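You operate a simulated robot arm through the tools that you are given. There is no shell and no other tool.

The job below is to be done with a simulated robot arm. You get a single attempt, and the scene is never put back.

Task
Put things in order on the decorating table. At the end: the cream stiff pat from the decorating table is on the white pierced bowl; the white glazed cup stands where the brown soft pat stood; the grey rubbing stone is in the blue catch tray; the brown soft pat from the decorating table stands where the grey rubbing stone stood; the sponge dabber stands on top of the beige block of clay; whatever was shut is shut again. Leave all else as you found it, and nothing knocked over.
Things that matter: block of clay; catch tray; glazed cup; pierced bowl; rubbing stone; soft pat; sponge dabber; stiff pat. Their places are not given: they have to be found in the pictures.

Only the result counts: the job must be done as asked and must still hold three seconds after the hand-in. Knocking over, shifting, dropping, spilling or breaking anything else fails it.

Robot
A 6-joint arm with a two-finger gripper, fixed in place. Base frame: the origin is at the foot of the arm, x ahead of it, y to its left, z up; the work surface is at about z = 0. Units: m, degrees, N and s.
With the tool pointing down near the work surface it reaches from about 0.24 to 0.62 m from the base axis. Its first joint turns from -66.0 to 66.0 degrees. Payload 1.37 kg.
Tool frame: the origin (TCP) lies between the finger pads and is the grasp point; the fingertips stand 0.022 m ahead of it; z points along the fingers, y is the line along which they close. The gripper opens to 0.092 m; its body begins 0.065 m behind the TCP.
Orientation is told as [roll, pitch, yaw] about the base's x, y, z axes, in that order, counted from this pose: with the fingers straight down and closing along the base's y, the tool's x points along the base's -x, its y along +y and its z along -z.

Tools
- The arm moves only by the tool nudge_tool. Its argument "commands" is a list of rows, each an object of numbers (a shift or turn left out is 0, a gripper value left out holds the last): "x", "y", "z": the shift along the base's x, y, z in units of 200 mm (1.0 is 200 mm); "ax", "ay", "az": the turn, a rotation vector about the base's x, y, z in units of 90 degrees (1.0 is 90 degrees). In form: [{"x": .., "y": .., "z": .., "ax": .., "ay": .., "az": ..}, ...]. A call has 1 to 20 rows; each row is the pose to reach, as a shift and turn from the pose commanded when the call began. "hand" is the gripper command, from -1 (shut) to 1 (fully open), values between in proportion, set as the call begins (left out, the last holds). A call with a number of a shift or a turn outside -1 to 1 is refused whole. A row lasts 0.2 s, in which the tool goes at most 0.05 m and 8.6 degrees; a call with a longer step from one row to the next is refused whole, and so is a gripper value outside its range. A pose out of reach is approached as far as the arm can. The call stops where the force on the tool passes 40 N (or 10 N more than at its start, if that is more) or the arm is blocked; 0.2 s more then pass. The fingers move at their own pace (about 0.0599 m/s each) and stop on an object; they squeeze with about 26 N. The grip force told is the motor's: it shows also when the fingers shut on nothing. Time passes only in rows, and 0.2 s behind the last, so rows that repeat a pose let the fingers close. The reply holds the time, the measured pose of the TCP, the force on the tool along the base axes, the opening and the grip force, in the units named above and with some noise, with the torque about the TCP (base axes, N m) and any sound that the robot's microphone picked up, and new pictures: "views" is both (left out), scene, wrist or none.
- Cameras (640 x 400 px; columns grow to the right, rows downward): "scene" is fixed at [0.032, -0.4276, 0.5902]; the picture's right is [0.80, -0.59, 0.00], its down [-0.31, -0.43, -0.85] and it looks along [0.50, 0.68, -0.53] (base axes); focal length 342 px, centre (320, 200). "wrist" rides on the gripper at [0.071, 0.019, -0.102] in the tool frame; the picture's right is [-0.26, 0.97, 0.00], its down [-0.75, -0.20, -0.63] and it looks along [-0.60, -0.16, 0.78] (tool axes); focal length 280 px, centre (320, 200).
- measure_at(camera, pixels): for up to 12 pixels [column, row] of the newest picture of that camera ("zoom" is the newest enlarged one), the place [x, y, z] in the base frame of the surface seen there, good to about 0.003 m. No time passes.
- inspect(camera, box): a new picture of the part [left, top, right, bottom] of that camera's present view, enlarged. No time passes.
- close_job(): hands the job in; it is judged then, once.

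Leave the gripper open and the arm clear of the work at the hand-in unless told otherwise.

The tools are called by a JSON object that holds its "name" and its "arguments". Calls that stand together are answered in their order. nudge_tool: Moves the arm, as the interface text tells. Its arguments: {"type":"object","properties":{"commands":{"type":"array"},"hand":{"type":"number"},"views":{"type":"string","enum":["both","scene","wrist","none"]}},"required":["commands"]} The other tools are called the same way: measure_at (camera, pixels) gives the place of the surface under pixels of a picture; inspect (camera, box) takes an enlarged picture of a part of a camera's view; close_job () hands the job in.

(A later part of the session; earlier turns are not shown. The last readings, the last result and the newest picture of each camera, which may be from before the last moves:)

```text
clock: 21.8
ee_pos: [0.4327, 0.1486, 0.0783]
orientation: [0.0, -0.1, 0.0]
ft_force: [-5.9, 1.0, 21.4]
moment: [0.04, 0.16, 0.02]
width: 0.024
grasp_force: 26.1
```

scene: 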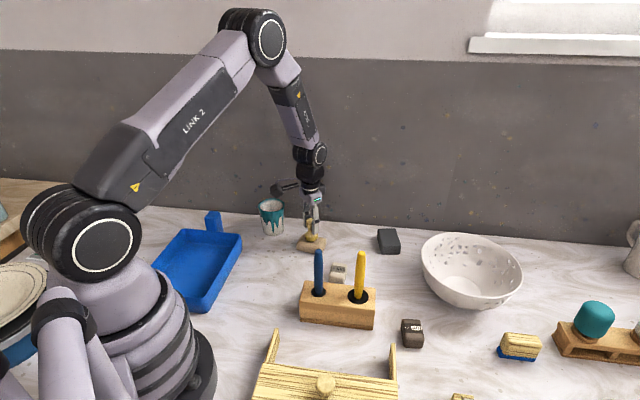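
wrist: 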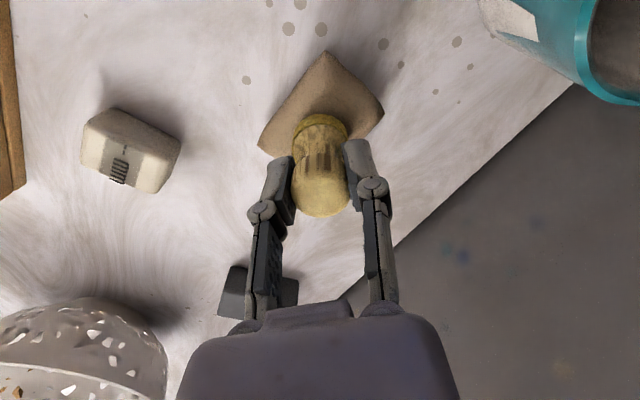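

Touching (21 N). Back off 1.5 mm and then open to about 0.055.

{"name": "nudge_tool", "arguments": {"commands": [{"z": 0.006}, {"z": 0.006}], "views": "none"}}

{"name": "nudge_tool", "arguments": {"commands": [{"z": 0}, {"z": 0}, {"z": 0}, {"z": 0}], "hand": 0.2, "views": "both"}}

```text
clock: 22.4
ee_pos: [0.4333, 0.1479, 0.0793]
orientation: [0.0, -0.1, 0.1]
ft_force: [3.2, -0.2, 3.9]
moment: [0.0, -0.17, -0.02]
width: 0.024
grasp_force: 25.8
```

```text
clock: 23.4
ee_pos: [0.43, 0.1478, 0.0788]
orientation: [-0.1, 0.0, 0.1]
ft_force: [0.6, 0.2, 0.0]
moment: [0.01, 0.03, -0.04]
width: 0.0552
grasp_force: 0.1
```

scene: 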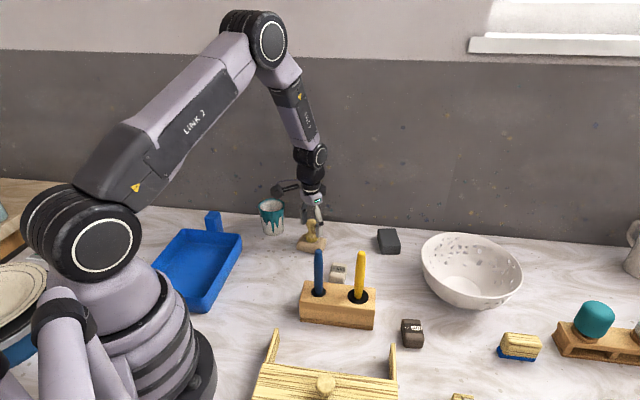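
wrist: 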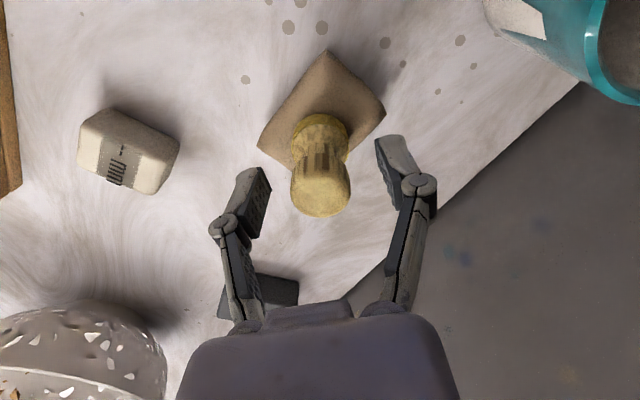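

The dabber stands released on the clay. Lift straight up 0.13 m and check.

{"name": "nudge_tool", "arguments": {"commands": [{"z": 0.1}, {"z": 0.25}, {"z": 0.45}, {"z": 0.65}], "views": "both"}}

{"name": "inspect", "arguments": {"camera": "scene", "box": [280, 180, 370, 290]}}

```text
clock: 24.4
ee_pos: [0.4324, 0.1493, 0.2099]
orientation: [0.0, 0.1, 0.0]
ft_force: [-0.3, -0.4, 0.1]
moment: [-0.02, -0.02, -0.01]
width: 0.0554
grasp_force: 0.0
```

scene: 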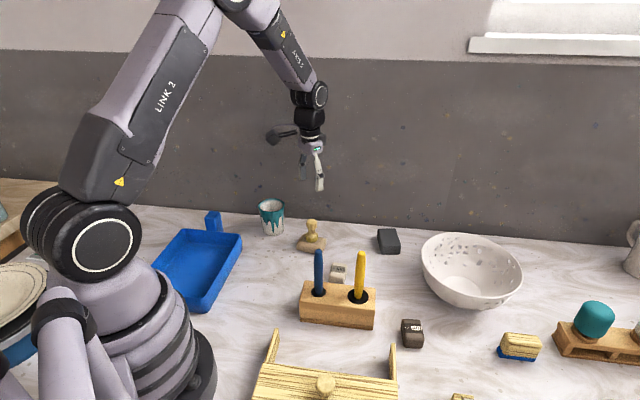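
wrist: 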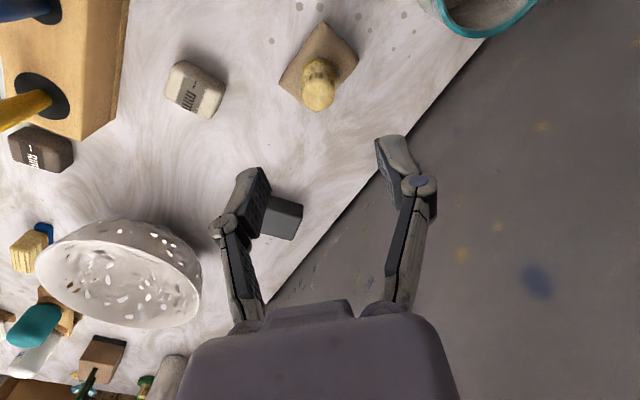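

```text
3.64 times, centred on (325, 235) of scene
```

zoom: 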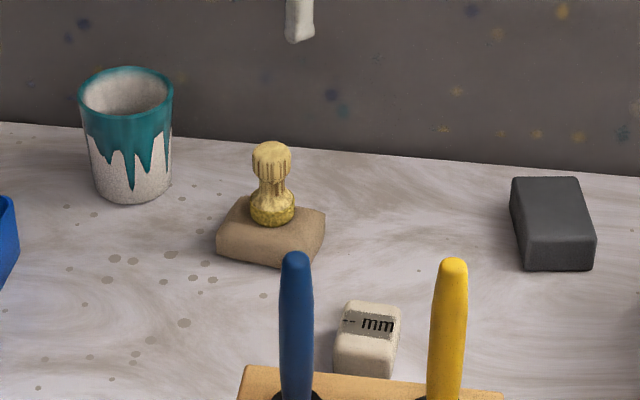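

The dabber stands on the clay. Next the cream pat, seen at (196,88) in the wrist view; zoom and measure.

{"name": "inspect", "arguments": {"camera": "wrist", "box": [155, 50, 240, 125]}}

```text
5.33 times, centred on (198, 88) of wrist
```

zoom: 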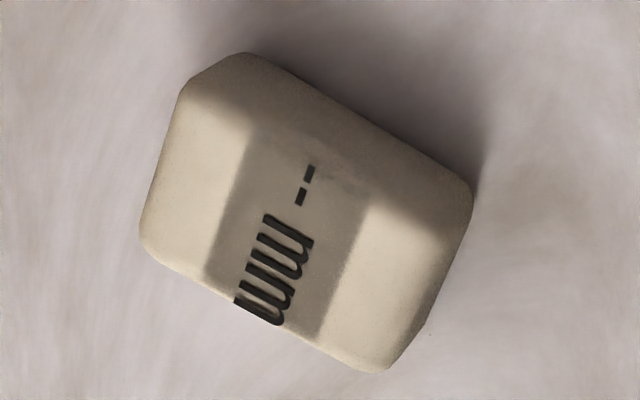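

{"name": "measure_at", "arguments": {"camera": "zoom", "pixels": [[195, 90], [150, 240], [385, 360], [465, 210], [245, 60], [280, 230], [210, 120], [370, 215], [170, 245], [370, 345], [465, 180], [300, 160]]}}

```text
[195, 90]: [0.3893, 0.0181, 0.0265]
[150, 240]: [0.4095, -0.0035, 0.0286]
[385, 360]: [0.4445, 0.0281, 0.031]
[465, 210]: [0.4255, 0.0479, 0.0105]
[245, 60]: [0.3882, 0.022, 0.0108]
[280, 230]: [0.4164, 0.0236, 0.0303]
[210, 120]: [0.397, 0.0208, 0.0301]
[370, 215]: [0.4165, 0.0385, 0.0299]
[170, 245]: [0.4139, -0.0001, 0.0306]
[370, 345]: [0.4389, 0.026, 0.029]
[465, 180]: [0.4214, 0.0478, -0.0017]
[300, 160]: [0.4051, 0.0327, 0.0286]
```

Cream pat centre ≈(0.417,0.021), short axis about -45°. I'll turn the tool to yaw -135° (camera on the side away from the pens) while moving above it.

{"name": "nudge_tool", "arguments": {"commands": [{"az": -0.09, "y": -0.06}, {"az": -0.18, "y": -0.12}, {"az": -0.27, "y": -0.18}, {"az": -0.36, "y": -0.24, "x": -0.02}, {"az": -0.45, "y": -0.3, "x": -0.03}, {"az": -0.54, "y": -0.36, "x": -0.04}, {"az": -0.63, "y": -0.42, "x": -0.05}, {"az": -0.72, "y": -0.48, "x": -0.06}, {"az": -0.81, "y": -0.54, "x": -0.07}, {"az": -0.9, "y": -0.6, "x": -0.07}, {"az": -0.99, "y": -0.635, "x": -0.07}], "hand": 0.3, "views": "none"}}

{"name": "nudge_tool", "arguments": {"commands": [{"az": -0.09}, {"az": -0.18}, {"az": -0.27}, {"az": -0.36}, {"az": -0.45, "z": -0.1}, {"az": -0.51, "z": -0.25}], "views": "both"}}

```text
clock: 26.8
ee_pos: [0.4179, 0.0211, 0.21]
orientation: [0.1, -0.1, -89.3]
ft_force: [0.1, 0.3, -0.4]
moment: [0.01, -0.01, -0.01]
width: 0.06
grasp_force: 0.1
```

```text
clock: 28.2
ee_pos: [0.4185, 0.0215, 0.16]
orientation: [0.0, 0.0, -135.2]
ft_force: [-0.3, 0.2, 0.7]
moment: [-0.02, 0.01, 0.03]
width: 0.0598
grasp_force: 0.1
```

scene: 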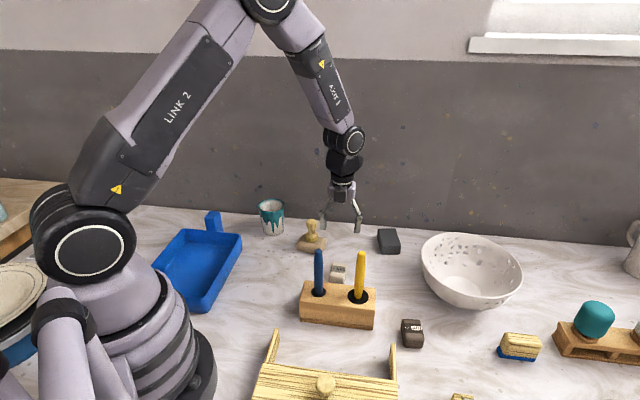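
wrist: 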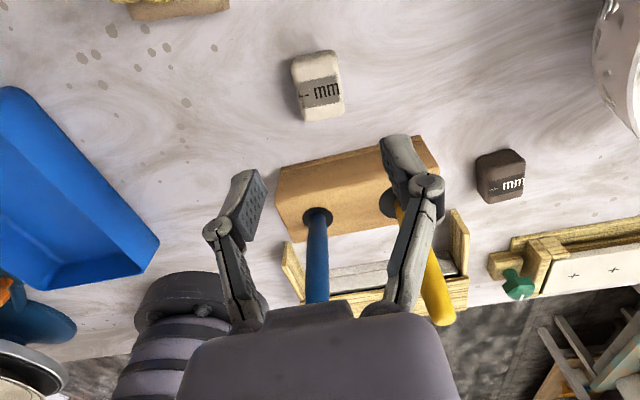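

The pat appears at (318,87), matching the tool axis. Descend to TCP z ≈0.034 in steps.

{"name": "nudge_tool", "arguments": {"commands": [{"z": -0.15}, {"z": -0.3}, {"z": -0.45}, {"z": -0.55}, {"z": -0.626}, {"z": -0.626}], "views": "both"}}

```text
clock: 29.6
ee_pos: [0.4185, 0.0207, 0.0346]
orientation: [0.0, 0.0, -135.0]
ft_force: [0.2, 0.6, -1.3]
moment: [0.01, 0.0, -0.05]
width: 0.0596
grasp_force: 0.2
```

scene: 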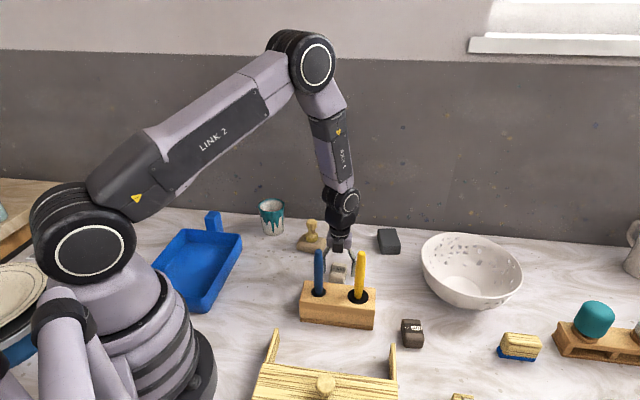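
wrist: 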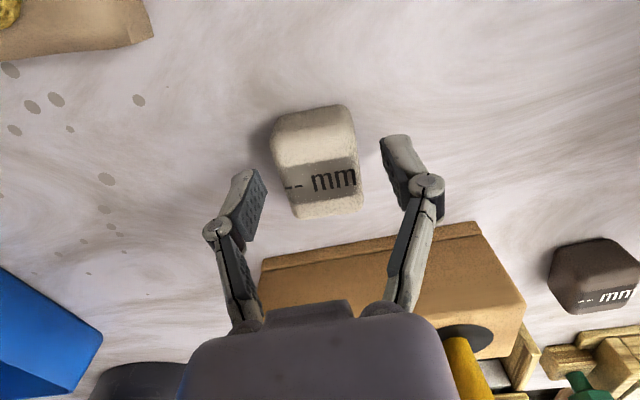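

The pat looks slightly toward the top of the picture from the pads. Measure it.

{"name": "measure_at", "arguments": {"camera": "wrist", "pixels": [[275, 125], [350, 110], [360, 205], [298, 215], [315, 160], [320, 185], [312, 120], [328, 212], [285, 160], [352, 155]]}}

```text
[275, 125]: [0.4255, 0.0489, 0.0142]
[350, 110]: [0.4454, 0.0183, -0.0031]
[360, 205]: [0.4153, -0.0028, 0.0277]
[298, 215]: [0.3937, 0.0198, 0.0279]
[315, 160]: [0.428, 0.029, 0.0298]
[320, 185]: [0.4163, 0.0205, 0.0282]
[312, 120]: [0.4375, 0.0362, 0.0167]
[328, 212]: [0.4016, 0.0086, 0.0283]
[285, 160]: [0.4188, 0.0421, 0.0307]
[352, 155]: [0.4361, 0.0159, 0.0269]
```

Its ends at (0.438,0.037) and (0.400,0.007) give the middle (0.419,0.022) — the TCP is centred. Close.

{"name": "nudge_tool", "arguments": {"commands": [{"z": 0}, {"z": 0}, {"z": 0}, {"z": 0}], "hand": -1, "views": "wrist"}}

```text
clock: 30.6
ee_pos: [0.4178, 0.0208, 0.0353]
orientation: [0.0, -0.1, -135.0]
ft_force: [-0.6, 0.0, -0.1]
moment: [-0.01, 0.04, -0.02]
width: 0.0378
grasp_force: 26.0
```

wrist: 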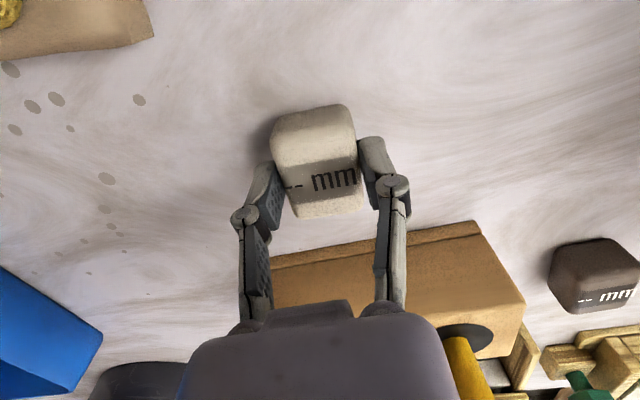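

Gripped at 0.0378 m. Lift to z 0.20 and carry over the bowl at (0.593,-0.169).

{"name": "nudge_tool", "arguments": {"commands": [{"z": 0.1}, {"z": 0.25}, {"z": 0.45}, {"z": 0.65}, {"z": 0.83}], "views": "none"}}

{"name": "nudge_tool", "arguments": {"commands": [{"x": 0.13, "y": -0.14}, {"x": 0.26, "y": -0.28}, {"x": 0.39, "y": -0.42}, {"x": 0.52, "y": -0.56}, {"x": 0.65, "y": -0.7}, {"x": 0.78, "y": -0.84}, {"x": 0.88, "y": -0.95}, {"x": 0.88, "y": -0.95}], "views": "both"}}

```text
clock: 31.8
ee_pos: [0.4188, 0.022, 0.2001]
orientation: [0.0, 0.0, -135.0]
ft_force: [-0.3, 0.8, -0.7]
moment: [0.02, 0.04, -0.01]
width: 0.0375
grasp_force: 25.6
```

```text
clock: 33.6
ee_pos: [0.5942, -0.1678, 0.2013]
orientation: [0.0, 0.0, -135.0]
ft_force: [-0.1, -0.1, 0.0]
moment: [0.01, -0.01, -0.03]
width: 0.0375
grasp_force: 26.4
```

scene: 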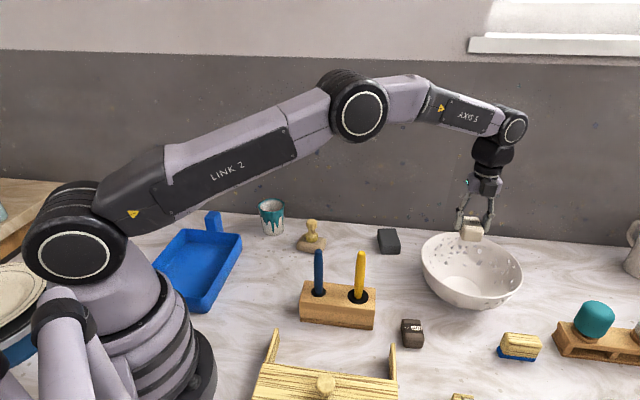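
wrist: 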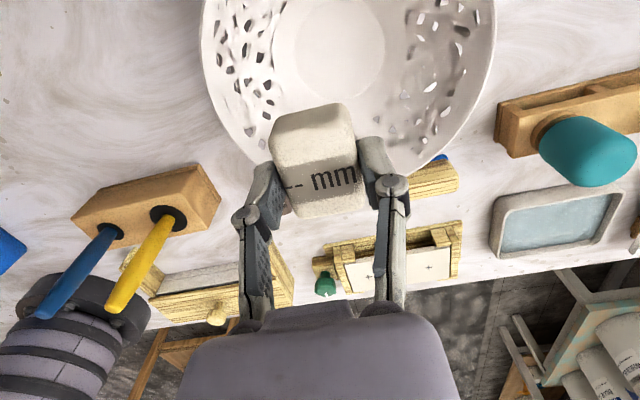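

The bowl's flat floor circle shows at (340,48) in the wrist view. Measure it for the exact floor centre.

{"name": "measure_at", "arguments": {"camera": "wrist", "pixels": [[340, 48], [297, 48], [383, 48], [340, 5], [340, 95], [320, 90], [280, 60], [400, 60], [215, 80], [480, 70], [330, 25], [360, 80]]}}

```text
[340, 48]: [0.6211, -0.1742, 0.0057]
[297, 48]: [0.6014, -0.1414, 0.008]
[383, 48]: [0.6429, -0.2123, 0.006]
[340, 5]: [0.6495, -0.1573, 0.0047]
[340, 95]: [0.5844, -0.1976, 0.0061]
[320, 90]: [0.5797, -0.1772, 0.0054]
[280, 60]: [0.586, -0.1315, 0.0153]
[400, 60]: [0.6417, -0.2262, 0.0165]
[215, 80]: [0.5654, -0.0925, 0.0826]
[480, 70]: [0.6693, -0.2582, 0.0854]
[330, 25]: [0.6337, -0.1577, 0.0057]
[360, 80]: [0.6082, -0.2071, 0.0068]
```

Floor centre ≈(0.617,-0.176), flat radius 0.04, z 0.006. I lower to z 0.10 while nudging to (0.600,-0.171) to be better centred.

{"name": "nudge_tool", "arguments": {"commands": [{"x": 0.02, "y": -0.005, "z": -0.15}, {"x": 0.035, "y": -0.01, "z": -0.3}, {"x": 0.035, "y": -0.01, "z": -0.4}, {"x": 0.035, "y": -0.01, "z": -0.5}, {"x": 0.035, "y": -0.01, "z": -0.5}], "views": "both"}}

```text
clock: 34.6
ee_pos: [0.6045, -0.1695, 0.1124]
orientation: [0.5, 0.2, -135.1]
ft_force: [-3.7, 0.5, 6.4]
moment: [0.13, 0.22, 0.03]
width: 0.0376
grasp_force: 25.9
stopped in row 5: the force on the tool passed its limit at 59 N (the readings are from after the stop); the commanded pose is now the measured one
```

scene: 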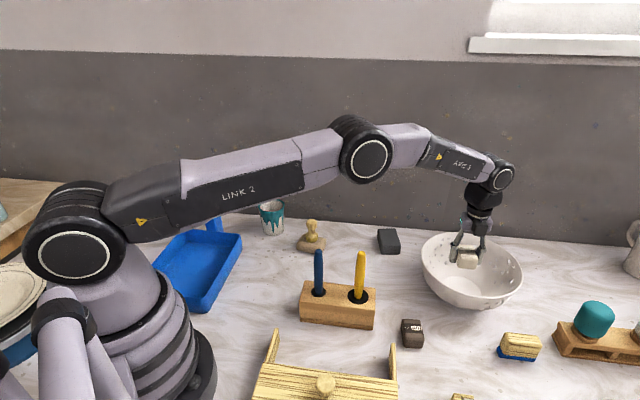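
wrist: 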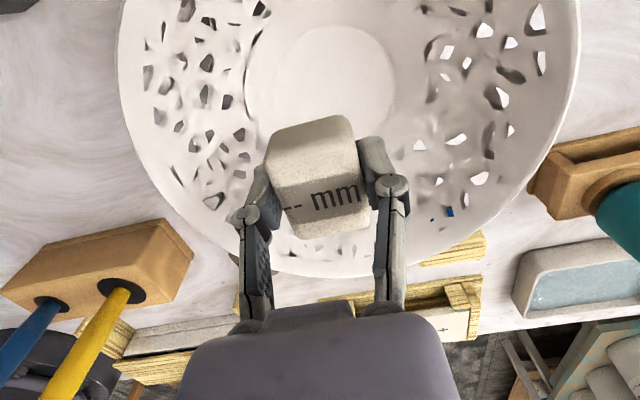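

The call stopped at a force of 59 N at z 0.112, and the pat has slid up a little in the grip. I'll look closely to see what was touched.

{"name": "inspect", "arguments": {"camera": "scene", "box": [400, 180, 540, 320]}}

{"name": "measure_at", "arguments": {"camera": "wrist", "pixels": [[300, 140], [345, 125], [355, 165], [290, 180], [315, 155], [285, 210], [330, 215], [365, 205], [310, 235], [265, 170], [250, 180], [390, 180]]}}

```text
2.86 times, centred on (470, 250) of scene
```

zoom: 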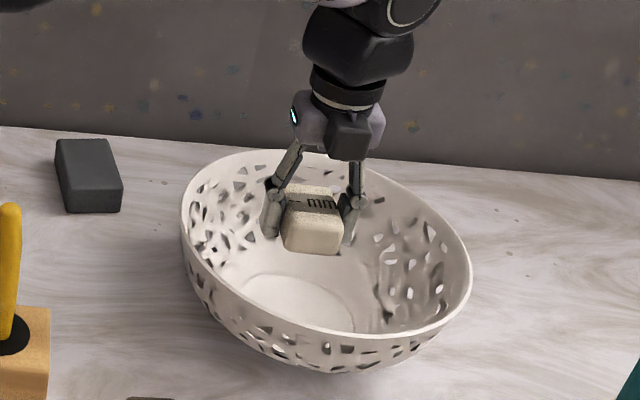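

```text
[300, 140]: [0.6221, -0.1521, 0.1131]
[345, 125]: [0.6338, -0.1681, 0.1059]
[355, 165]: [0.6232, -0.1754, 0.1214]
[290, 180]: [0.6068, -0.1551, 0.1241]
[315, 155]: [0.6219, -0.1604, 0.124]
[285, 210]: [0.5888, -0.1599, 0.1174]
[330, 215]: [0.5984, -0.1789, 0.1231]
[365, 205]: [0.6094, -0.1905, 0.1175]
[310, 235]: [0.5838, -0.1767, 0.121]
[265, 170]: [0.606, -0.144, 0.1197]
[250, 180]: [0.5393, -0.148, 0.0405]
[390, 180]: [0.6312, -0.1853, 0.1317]
```

Pat top is at z ≈0.123, so its bottom is at ≈0.092 — level with the bowl's rim plane — though its outline is well inside the rim, so it met a solid surface there (not the wall). I'll raise 1 cm and probe again gently to confirm that this level is a real support.

{"name": "nudge_tool", "arguments": {"commands": [{"z": 0.05}, {"z": 0.05}], "views": "none"}}

{"name": "nudge_tool", "arguments": {"commands": [{"z": -0.02}, {"z": -0.03}, {"z": -0.03}], "views": "none"}}

```text
clock: 35.2
ee_pos: [0.605, -0.1699, 0.1214]
orientation: [0.5, 0.3, -135.0]
ft_force: [0.0, -0.1, -1.9]
moment: [0.01, 0.05, 0.02]
width: 0.0375
grasp_force: 26.0
```

```text
clock: 36.0
ee_pos: [0.6046, -0.1691, 0.1159]
orientation: [0.6, 0.3, -135.1]
ft_force: [0.4, 0.3, -1.2]
moment: [0.01, 0.04, -0.04]
width: 0.0374
grasp_force: 25.7
```

Free now at TCP z 0.116. Lower 1 mm at a time.

{"name": "nudge_tool", "arguments": {"commands": [{"z": -0.005}, {"z": -0.01}, {"z": -0.01}], "views": "none"}}

{"name": "nudge_tool", "arguments": {"commands": [{"z": -0.005}, {"z": -0.005}], "views": "none"}}

{"name": "nudge_tool", "arguments": {"commands": [{"z": -0.005}, {"z": -0.005}], "views": "none"}}

```text
clock: 36.8
ee_pos: [0.6041, -0.1692, 0.1133]
orientation: [0.4, 0.3, -135.0]
ft_force: [-0.4, -0.2, -1.0]
moment: [0.0, 0.0, 0.0]
width: 0.0369
grasp_force: 25.6
```

```text
clock: 37.4
ee_pos: [0.6045, -0.1703, 0.1133]
orientation: [0.4, 0.3, -135.1]
ft_force: [0.9, -0.6, -0.9]
moment: [0.02, -0.02, 0.0]
width: 0.0373
grasp_force: 25.9
```

```text
clock: 38.0
ee_pos: [0.6046, -0.1706, 0.1129]
orientation: [0.5, 0.2, -135.0]
ft_force: [0.0, 0.6, 3.6]
moment: [0.07, 0.08, -0.02]
width: 0.0375
grasp_force: 25.7
```

Contact repeats at the same height, so the surface is real at the rim plane. Raise 1 mm and open the fingers to set the pat down there.

{"name": "nudge_tool", "arguments": {"commands": [{"z": 0.005}, {"z": 0.005}], "views": "none"}}

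{"name": "nudge_tool", "arguments": {"commands": [{"z": 0}, {"z": 0}, {"z": 0}, {"z": 0}], "hand": 0.3, "views": "both"}}

```text
clock: 38.6
ee_pos: [0.6034, -0.1697, 0.1124]
orientation: [0.5, 0.2, -135.0]
ft_force: [0.0, 0.0, -1.5]
moment: [0.0, 0.02, 0.0]
width: 0.0374
grasp_force: 26.4
```

```text
clock: 39.6
ee_pos: [0.6048, -0.171, 0.1128]
orientation: [0.5, 0.2, -135.1]
ft_force: [0.7, -0.5, 0.3]
moment: [0.02, 0.01, 0.0]
width: 0.0595
grasp_force: 0.0
```

scene: 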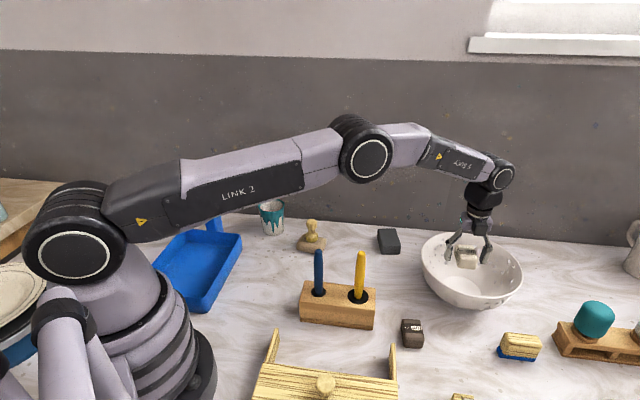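
wrist: 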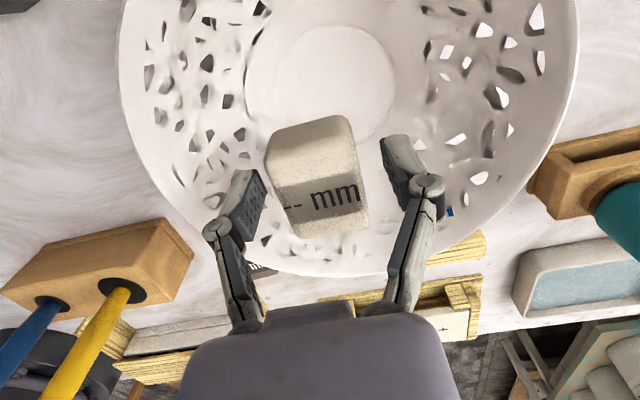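

The pat rests on the bowl's rim plane and the fingers are clear. Lift away, then turn the tool to yaw ≈+55° while moving toward (0.49,-0.05) to look at the grey stone.

{"name": "nudge_tool", "arguments": {"commands": [{"z": 0.08}, {"z": 0.2}, {"z": 0.4, "ax": -0.005, "ay": -0.002}, {"z": 0.54, "ax": -0.005, "ay": -0.002}], "views": "both"}}

{"name": "nudge_tool", "arguments": {"commands": [{"az": 0.09, "x": -0.05, "y": 0.05}, {"az": 0.18, "x": -0.1, "y": 0.1}, {"az": 0.27, "x": -0.15, "y": 0.15}, {"az": 0.36, "x": -0.2, "y": 0.2}, {"az": 0.45, "x": -0.25, "y": 0.25}, {"az": 0.54, "x": -0.3, "y": 0.3}, {"az": 0.63, "x": -0.35, "y": 0.35}, {"az": 0.72, "x": -0.4, "y": 0.4}, {"az": 0.81, "x": -0.45, "y": 0.45}, {"az": 0.9, "x": -0.5, "y": 0.5}, {"az": 0.99, "x": -0.55, "y": 0.55}], "hand": 1, "views": "none"}}

{"name": "nudge_tool", "arguments": {"commands": [{"az": 0.09}, {"az": 0.18}, {"az": 0.27}, {"az": 0.36}, {"az": 0.45}, {"az": 0.54}, {"az": 0.63}, {"az": 0.72}, {"az": 0.81}, {"az": 0.9}, {"az": 0.99}, {"az": 0.99}], "views": "both"}}

```text
clock: 40.6
ee_pos: [0.6052, -0.1704, 0.2207]
orientation: [0.9, 0.1, -135.1]
ft_force: [0.6, -0.1, 0.1]
moment: [0.03, 0.0, 0.01]
width: 0.0598
grasp_force: 0.1
```

scene: 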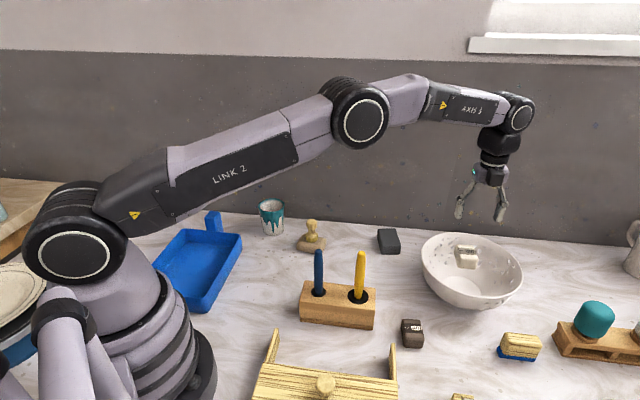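
wrist: 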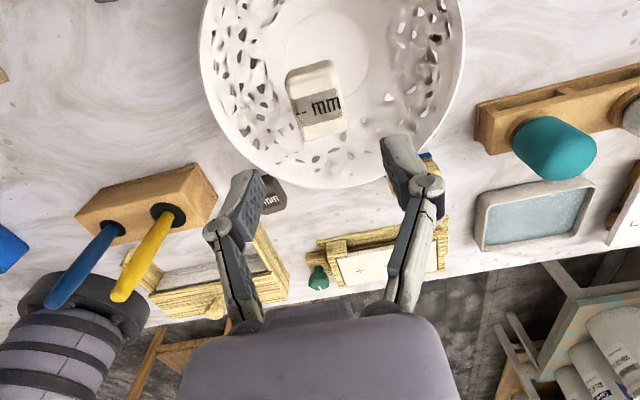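

```text
clock: 43.0
ee_pos: [0.4936, -0.0594, 0.2217]
orientation: [0.9, 0.2, -45.7]
ft_force: [0.0, -0.3, 0.8]
moment: [0.0, 0.0, -0.01]
width: 0.092
grasp_force: 0.1
```

```text
clock: 45.6
ee_pos: [0.494, -0.0598, 0.2216]
orientation: [0.9, 0.1, 43.3]
ft_force: [-0.3, 0.7, 0.1]
moment: [0.02, 0.03, -0.03]
width: 0.092
grasp_force: 0.1
```

scene: 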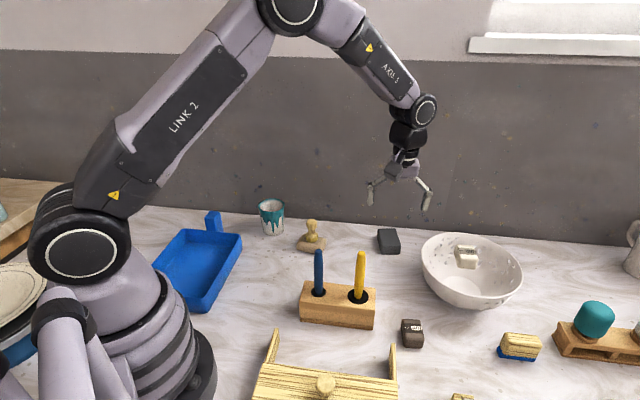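
wrist: 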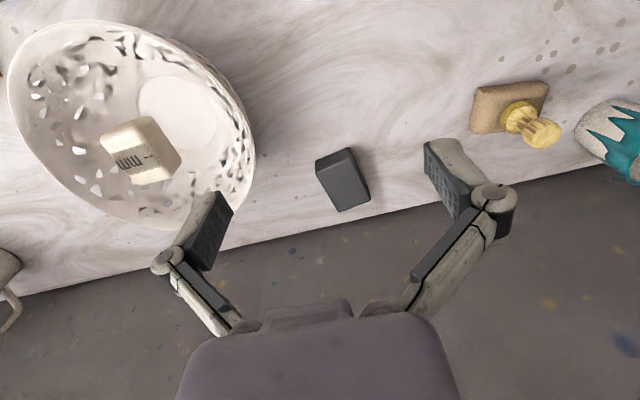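

The wrist view shows the stone at (343,180) and the pat lying on the bowl. A 0.9° tilt remains, which I'll correct. Zoom on the stone.

{"name": "inspect", "arguments": {"camera": "wrist", "box": [305, 135, 385, 220]}}

```text
4.71 times, centred on (345, 178) of wrist
```

zoom: 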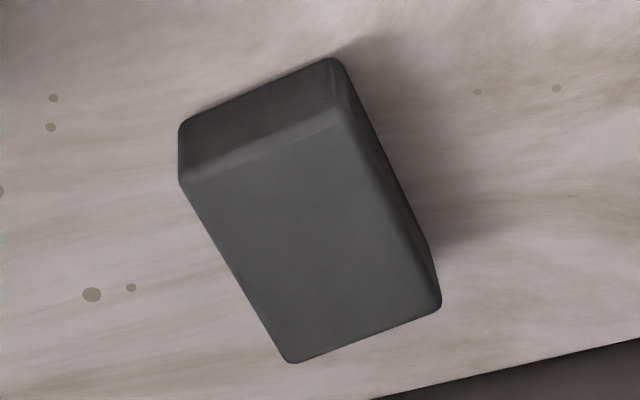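

{"name": "measure_at", "arguments": {"camera": "zoom", "pixels": [[185, 182], [340, 118], [435, 305], [292, 358], [310, 230], [190, 125], [325, 65], [240, 160], [260, 270], [400, 220], [365, 330], [430, 260]]}}

```text
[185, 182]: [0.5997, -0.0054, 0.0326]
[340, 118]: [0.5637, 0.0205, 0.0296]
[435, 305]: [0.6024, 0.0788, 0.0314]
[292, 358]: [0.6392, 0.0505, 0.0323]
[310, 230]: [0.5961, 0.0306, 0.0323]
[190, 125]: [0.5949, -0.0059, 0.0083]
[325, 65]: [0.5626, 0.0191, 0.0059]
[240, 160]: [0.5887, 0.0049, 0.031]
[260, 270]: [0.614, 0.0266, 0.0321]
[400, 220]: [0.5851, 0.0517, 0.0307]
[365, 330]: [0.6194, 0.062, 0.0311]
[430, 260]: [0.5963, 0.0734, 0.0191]
```

Stone centre ≈(0.601,0.036), short axis -36°, 0.046×0.070×0.032 m. Move above it at z 0.12 with yaw 54° and opening ~0.07.

{"name": "nudge_tool", "arguments": {"commands": [{"x": 0.13, "y": 0.12, "az": 0.06, "ax": -0.003, "ay": -0.004}, {"x": 0.26, "y": 0.24, "az": 0.119, "ax": -0.0065, "ay": -0.0077}, {"x": 0.4, "y": 0.36, "az": 0.119, "ax": -0.0065, "ay": -0.0077}, {"x": 0.5275, "y": 0.48, "az": 0.119, "ax": -0.0065, "ay": -0.0077}, {"x": 0.5275, "y": 0.48, "z": -0.2, "az": 0.119, "ax": -0.0065, "ay": -0.0077}, {"x": 0.5275, "y": 0.48, "z": -0.4, "az": 0.119, "ax": -0.0065, "ay": -0.0077}, {"x": 0.5275, "y": 0.48, "z": -0.505, "az": 0.119, "ax": -0.0065, "ay": -0.0077}], "hand": 0.52, "views": "both"}}

```text
clock: 47.2
ee_pos: [0.5995, 0.0349, 0.1214]
orientation: [0.0, 0.0, 53.9]
ft_force: [0.0, 0.5, -0.5]
moment: [0.0, 0.0, 0.01]
width: 0.0697
grasp_force: 0.1
```

scene: 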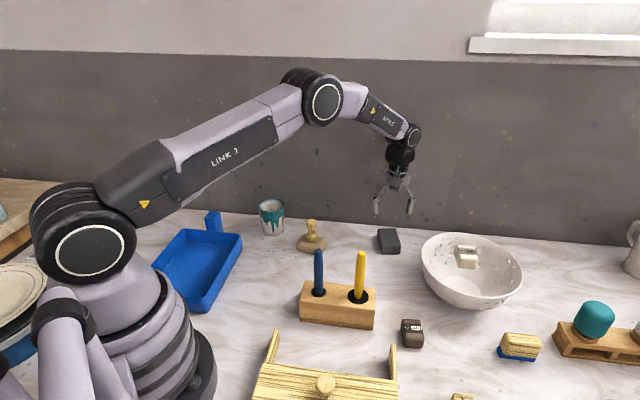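
wrist: 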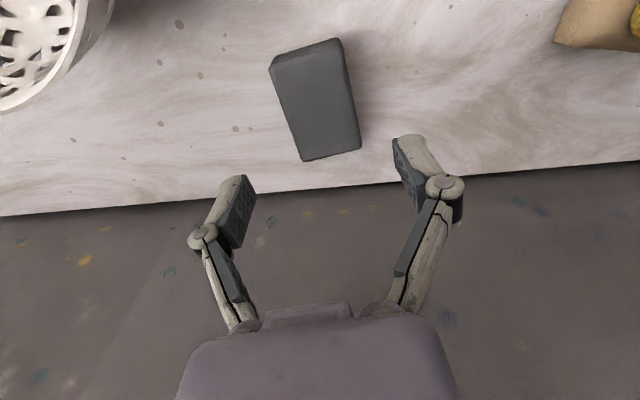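

Aligned (stone's top centre ≈(320,106)). Descend to TCP z 0.030 and close.

{"name": "nudge_tool", "arguments": {"commands": [{"z": -0.12}, {"z": -0.24}, {"z": -0.36}, {"z": -0.45}, {"z": -0.45}], "views": "wrist"}}

{"name": "nudge_tool", "arguments": {"commands": [{"z": 0}, {"z": 0}, {"z": 0}, {"z": 0}], "hand": -1, "views": "wrist"}}

```text
clock: 48.4
ee_pos: [0.5992, 0.0347, 0.0297]
orientation: [0.0, 0.0, 53.8]
ft_force: [0.0, 0.3, -0.4]
moment: [0.01, 0.03, -0.02]
width: 0.0696
grasp_force: 0.1
```

wrist: 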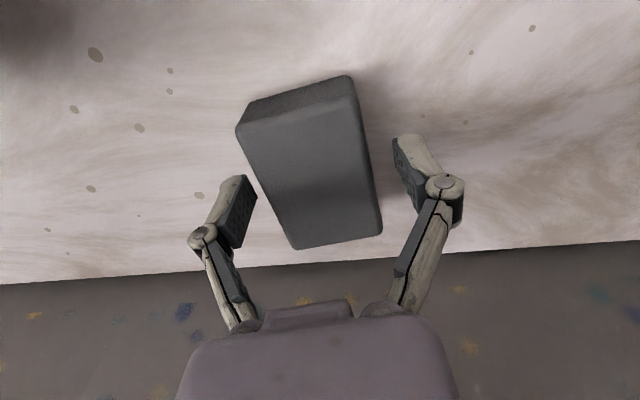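

```text
clock: 49.4
ee_pos: [0.5982, 0.0355, 0.0301]
orientation: [0.1, 0.0, 53.8]
ft_force: [0.0, -0.2, 3.2]
moment: [0.0, -0.06, -0.01]
width: 0.0497
grasp_force: 26.2
```

wrist: 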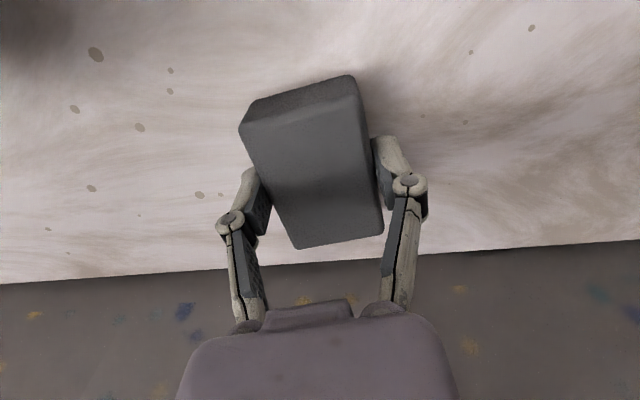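

Gripped at 0.0497 m. Lift to z 0.20 and carry to above the tray at (0.175,0.250), in three calls.

{"name": "nudge_tool", "arguments": {"commands": [{"z": 0.1}, {"z": 0.25}, {"z": 0.45}, {"z": 0.65}, {"z": 0.85}, {"z": 0.85}], "views": "wrist"}}

{"name": "nudge_tool", "arguments": {"commands": [{"x": -0.177, "y": 0.089}, {"x": -0.354, "y": 0.178}, {"x": -0.531, "y": 0.267}, {"x": -0.708, "y": 0.356}], "views": "none"}}

{"name": "nudge_tool", "arguments": {"commands": [{"x": -0.177, "y": 0.089}, {"x": -0.354, "y": 0.178}, {"x": -0.531, "y": 0.267}, {"x": -0.708, "y": 0.356}], "views": "none"}}

{"name": "nudge_tool", "arguments": {"commands": [{"x": -0.177, "y": 0.089}, {"x": -0.354, "y": 0.178}, {"x": -0.531, "y": 0.267}, {"x": -0.709, "y": 0.358}, {"x": -0.709, "y": 0.358}], "views": "both"}}

```text
clock: 50.8
ee_pos: [0.6005, 0.0343, 0.2019]
orientation: [0.0, 0.1, 53.9]
ft_force: [0.6, 0.3, -2.2]
moment: [0.04, -0.01, -0.03]
width: 0.0497
grasp_force: 25.9
```

wrist: 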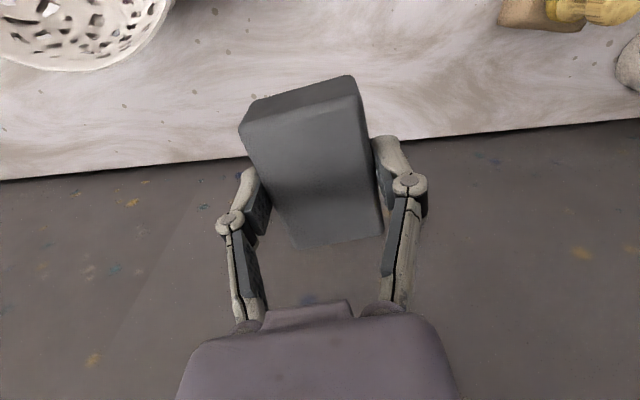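

```text
clock: 51.8
ee_pos: [0.4552, 0.1071, 0.198]
orientation: [0.0, -0.1, 54.0]
ft_force: [-0.3, -0.1, -2.8]
moment: [-0.03, 0.0, 0.03]
width: 0.0498
grasp_force: 26.3
```

```text
clock: 52.8
ee_pos: [0.3167, 0.1789, 0.1992]
orientation: [0.0, 0.0, 53.9]
ft_force: [-0.4, -0.1, -1.3]
moment: [-0.04, -0.01, 0.0]
width: 0.0496
grasp_force: 25.8
```

```text
clock: 54.0
ee_pos: [0.1724, 0.2501, 0.1982]
orientation: [0.1, 0.0, 53.9]
ft_force: [-0.3, -1.5, -2.1]
moment: [0.02, -0.03, 0.01]
width: 0.0499
grasp_force: 25.8
```

scene: 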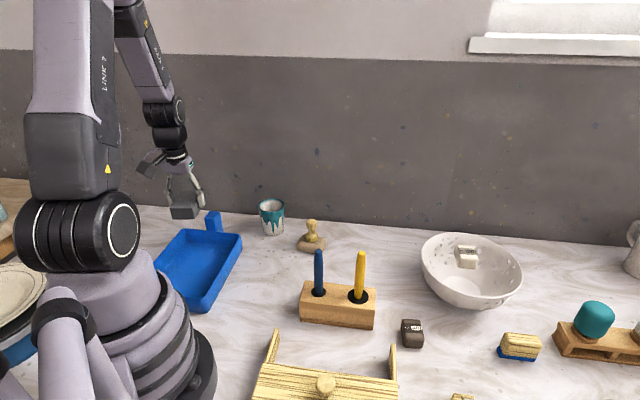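
wrist: 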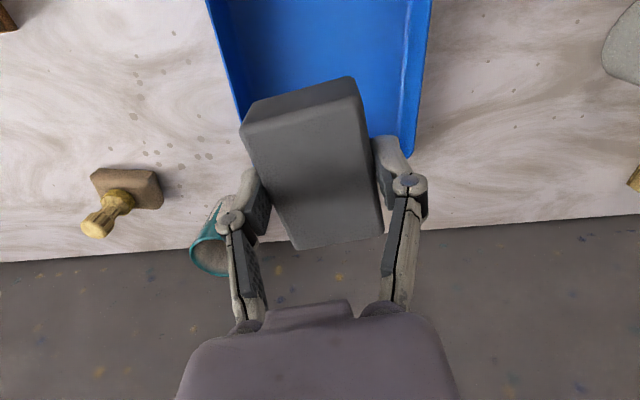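

Below the TCP the picture point is about (320,70), inside the tray. Measure the tray's floor and walls here.

{"name": "measure_at", "arguments": {"camera": "wrist", "pixels": [[320, 40], [245, 60], [405, 60], [412, 150], [225, 30], [425, 20], [320, 70], [270, 70], [380, 80], [380, 120], [400, 155], [218, 10]]}}

{"name": "inspect", "arguments": {"camera": "scene", "box": [120, 130, 300, 320]}}

```text
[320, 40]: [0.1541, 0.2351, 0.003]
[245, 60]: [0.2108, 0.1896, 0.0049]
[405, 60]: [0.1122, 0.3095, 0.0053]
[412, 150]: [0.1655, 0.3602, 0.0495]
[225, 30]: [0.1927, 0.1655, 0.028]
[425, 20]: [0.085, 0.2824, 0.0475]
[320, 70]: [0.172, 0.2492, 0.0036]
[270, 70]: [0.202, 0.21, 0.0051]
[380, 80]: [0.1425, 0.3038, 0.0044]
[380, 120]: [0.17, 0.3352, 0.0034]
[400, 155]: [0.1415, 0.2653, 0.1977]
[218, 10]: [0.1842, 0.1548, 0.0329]
```

```text
2.11 times, centred on (210, 225) of scene
```

zoom: 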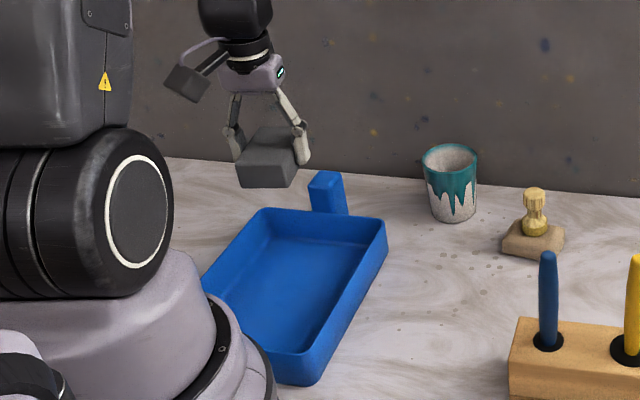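

The floor z ≈0.004 and the TCP is centred across the tray. Lower to z 0.09 first, then slowly past the rim height.

{"name": "nudge_tool", "arguments": {"commands": [{"z": -0.15}, {"z": -0.3}, {"z": -0.45}, {"z": -0.55}, {"z": -0.58}, {"z": -0.6}, {"z": -0.62}], "views": "none"}}

{"name": "nudge_tool", "arguments": {"commands": [{"z": -0.01}, {"z": -0.02}, {"z": -0.03}, {"z": -0.04}, {"z": -0.05}], "views": "both"}}

```text
clock: 55.6
ee_pos: [0.1759, 0.2505, 0.0759]
orientation: [0.0, 0.0, 53.8]
ft_force: [-0.4, -0.3, -2.2]
moment: [-0.02, -0.03, 0.03]
width: 0.0495
grasp_force: 26.2
```

```text
clock: 56.8
ee_pos: [0.1745, 0.2487, 0.0669]
orientation: [0.0, 0.1, 53.9]
ft_force: [0.4, -0.2, -3.5]
moment: [0.0, 0.01, 0.0]
width: 0.0498
grasp_force: 25.9
```

scene: 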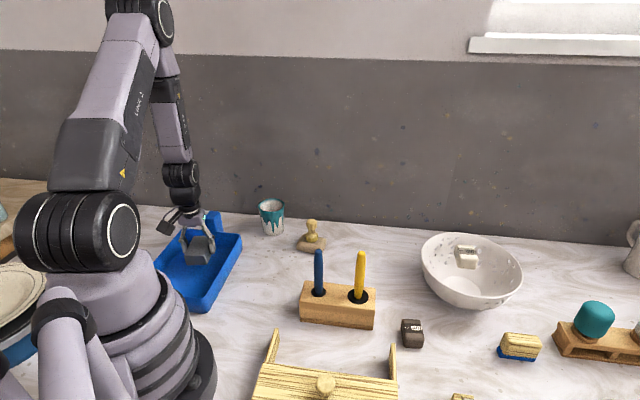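
wrist: 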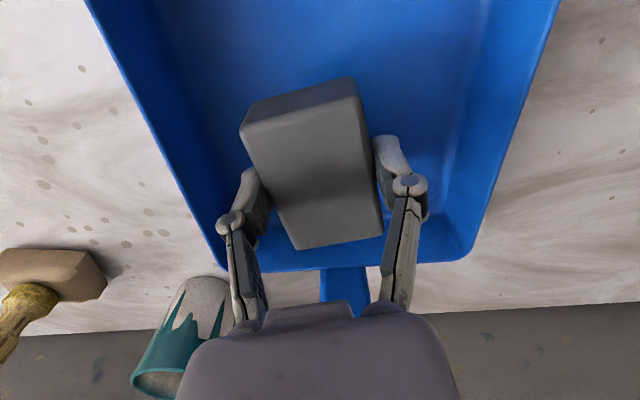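

No contact below the rim, so the tray is hollow. Lower to TCP z ≈0.037, then touch down gently.

{"name": "nudge_tool", "arguments": {"commands": [{"z": -0.04}, {"z": -0.08}, {"z": -0.12}, {"z": -0.145}, {"z": -0.145}], "views": "none"}}

{"name": "nudge_tool", "arguments": {"commands": [{"z": -0.005}, {"z": -0.01}, {"z": -0.01}], "views": "none"}}

```text
clock: 58.0
ee_pos: [0.1757, 0.2483, 0.0376]
orientation: [0.0, 0.1, 54.0]
ft_force: [-0.5, 0.2, -1.5]
moment: [0.01, 0.01, 0.03]
width: 0.0499
grasp_force: 25.7
```

```text
clock: 58.8
ee_pos: [0.1754, 0.2496, 0.0352]
orientation: [0.0, 0.1, 53.8]
ft_force: [-1.0, -1.0, -2.9]
moment: [0.02, -0.02, -0.02]
width: 0.0498
grasp_force: 25.8
```

{"name": "nudge_tool", "arguments": {"commands": [{"z": -0.005}, {"z": -0.005}], "views": "none"}}

{"name": "nudge_tool", "arguments": {"commands": [{"z": -0.005}, {"z": -0.005}], "views": "none"}}

```text
clock: 59.4
ee_pos: [0.1761, 0.2495, 0.0343]
orientation: [0.0, 0.1, 53.9]
ft_force: [-1.4, -1.2, 3.9]
moment: [0.13, -0.15, -0.01]
width: 0.0499
grasp_force: 25.7
```

```text
clock: 60.0
ee_pos: [0.1752, 0.2499, 0.0347]
orientation: [0.0, -0.1, 54.0]
ft_force: [5.7, -6.2, 19.4]
moment: [-0.15, -0.17, -0.02]
width: 0.0496
grasp_force: 26.0
```

Touched the tray floor (19 N). Back off 1 mm and open.

{"name": "nudge_tool", "arguments": {"commands": [{"z": 0.006}, {"z": 0.006}], "views": "none"}}

{"name": "nudge_tool", "arguments": {"commands": [{"z": 0}, {"z": 0}, {"z": 0}, {"z": 0}], "hand": 0.52, "views": "both"}}

```text
clock: 60.6
ee_pos: [0.1754, 0.2506, 0.0353]
orientation: [0.0, 0.0, 54.0]
ft_force: [0.3, 0.4, -1.3]
moment: [0.01, 0.04, -0.01]
width: 0.0495
grasp_force: 25.7
```

```text
clock: 61.6
ee_pos: [0.1752, 0.2502, 0.0348]
orientation: [0.0, 0.0, 54.0]
ft_force: [0.9, 0.4, -0.4]
moment: [0.01, -0.01, 0.04]
width: 0.0699
grasp_force: 0.1
```

scene: 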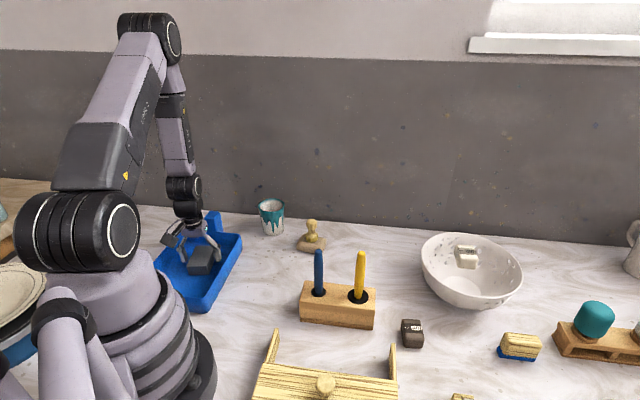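
wrist: 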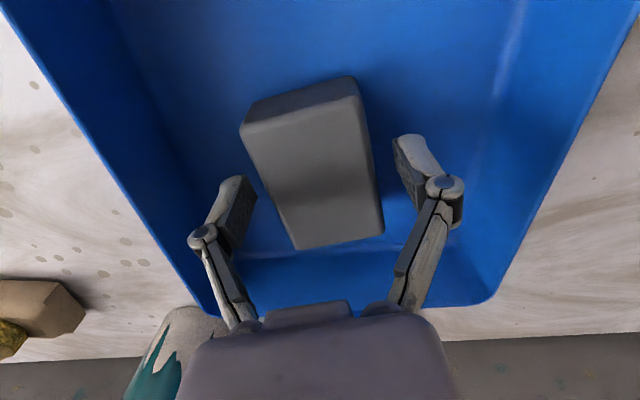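

The stone lies in the tray. Lift out by 0.2 m, then travel to above the brown pat at (0.4307,-0.191).

{"name": "nudge_tool", "arguments": {"commands": [{"z": 0.1}, {"z": 0.25}, {"z": 0.45}, {"z": 0.65}, {"z": 0.85}, {"z": 1.0}], "views": "scene"}}

{"name": "nudge_tool", "arguments": {"commands": [{"x": 0.107, "y": -0.184}, {"x": 0.213, "y": -0.368}, {"x": 0.32, "y": -0.551}, {"x": 0.426, "y": -0.735}], "hand": 0.35, "views": "none"}}

{"name": "nudge_tool", "arguments": {"commands": [{"x": 0.107, "y": -0.184}, {"x": 0.213, "y": -0.368}, {"x": 0.32, "y": -0.551}, {"x": 0.426, "y": -0.735}], "views": "none"}}

{"name": "nudge_tool", "arguments": {"commands": [{"x": 0.107, "y": -0.184}, {"x": 0.213, "y": -0.368}, {"x": 0.32, "y": -0.551}, {"x": 0.426, "y": -0.735}, {"x": 0.426, "y": -0.735, "z": -0.15}, {"x": 0.426, "y": -0.735, "z": -0.3}, {"x": 0.426, "y": -0.735, "z": -0.3}], "views": "both"}}

```text
clock: 63.0
ee_pos: [0.1748, 0.2488, 0.2342]
orientation: [0.0, 0.1, 53.9]
ft_force: [-0.4, 0.2, 0.6]
moment: [0.0, 0.02, 0.01]
width: 0.0699
grasp_force: 0.0
```

scene: 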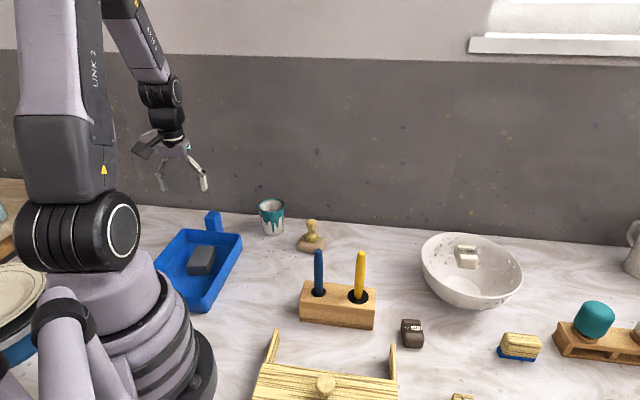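

```text
clock: 64.0
ee_pos: [0.2599, 0.1034, 0.2344]
orientation: [0.0, 0.1, 53.9]
ft_force: [-0.2, 0.1, -0.6]
moment: [0.0, -0.02, 0.04]
width: 0.0622
grasp_force: 0.1
```

```text
clock: 65.0
ee_pos: [0.3449, -0.0445, 0.2342]
orientation: [0.0, 0.0, 54.0]
ft_force: [0.0, 0.2, 0.0]
moment: [-0.01, -0.02, 0.04]
width: 0.0625
grasp_force: 0.0
```

```text
clock: 66.6
ee_pos: [0.4293, -0.1892, 0.1726]
orientation: [0.0, 0.0, 53.9]
ft_force: [0.1, 0.7, 0.8]
moment: [-0.02, -0.02, 0.02]
width: 0.0621
grasp_force: 0.1
```

scene: 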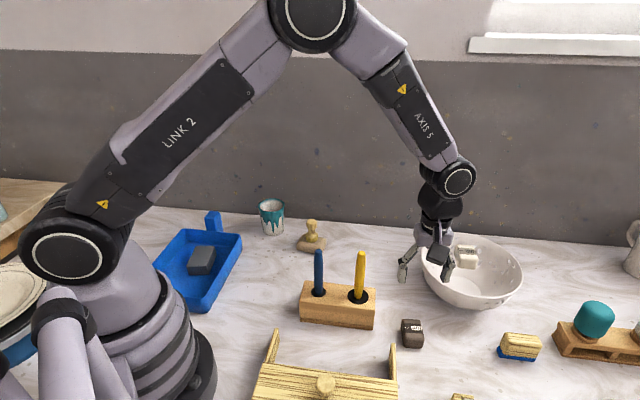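
wrist: 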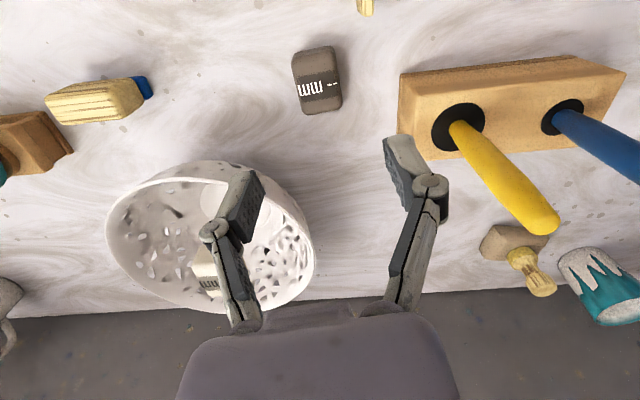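

The brown pat is at (317,80), aligned. Descend to TCP z 0.028.

{"name": "nudge_tool", "arguments": {"commands": [{"z": -0.15}, {"z": -0.3}, {"z": -0.45}, {"z": -0.6}, {"z": -0.7}, {"z": -0.731}, {"z": -0.731}], "views": "wrist"}}

```text
clock: 68.2
ee_pos: [0.4296, -0.1902, 0.0283]
orientation: [0.1, 0.1, 53.9]
ft_force: [0.0, 0.0, -0.3]
moment: [-0.02, 0.02, 0.01]
width: 0.0624
grasp_force: 0.2
```

wrist: 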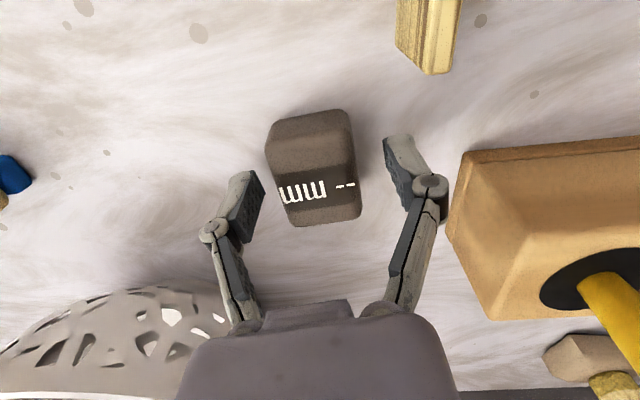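

Pat is between the pads. It's a soft pat, so I close gently, first to about 0.035 m.

{"name": "nudge_tool", "arguments": {"commands": [{"z": 0}, {"z": 0}, {"z": 0}, {"z": 0}], "hand": -0.24, "views": "wrist"}}

```text
clock: 69.2
ee_pos: [0.4295, -0.1904, 0.0284]
orientation: [0.0, 0.0, 53.9]
ft_force: [0.0, -0.1, 2.5]
moment: [-0.02, 0.03, -0.07]
width: 0.0375
grasp_force: 25.7
```

wrist: 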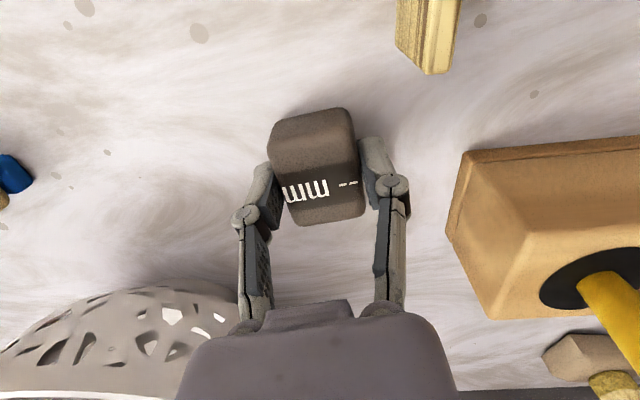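

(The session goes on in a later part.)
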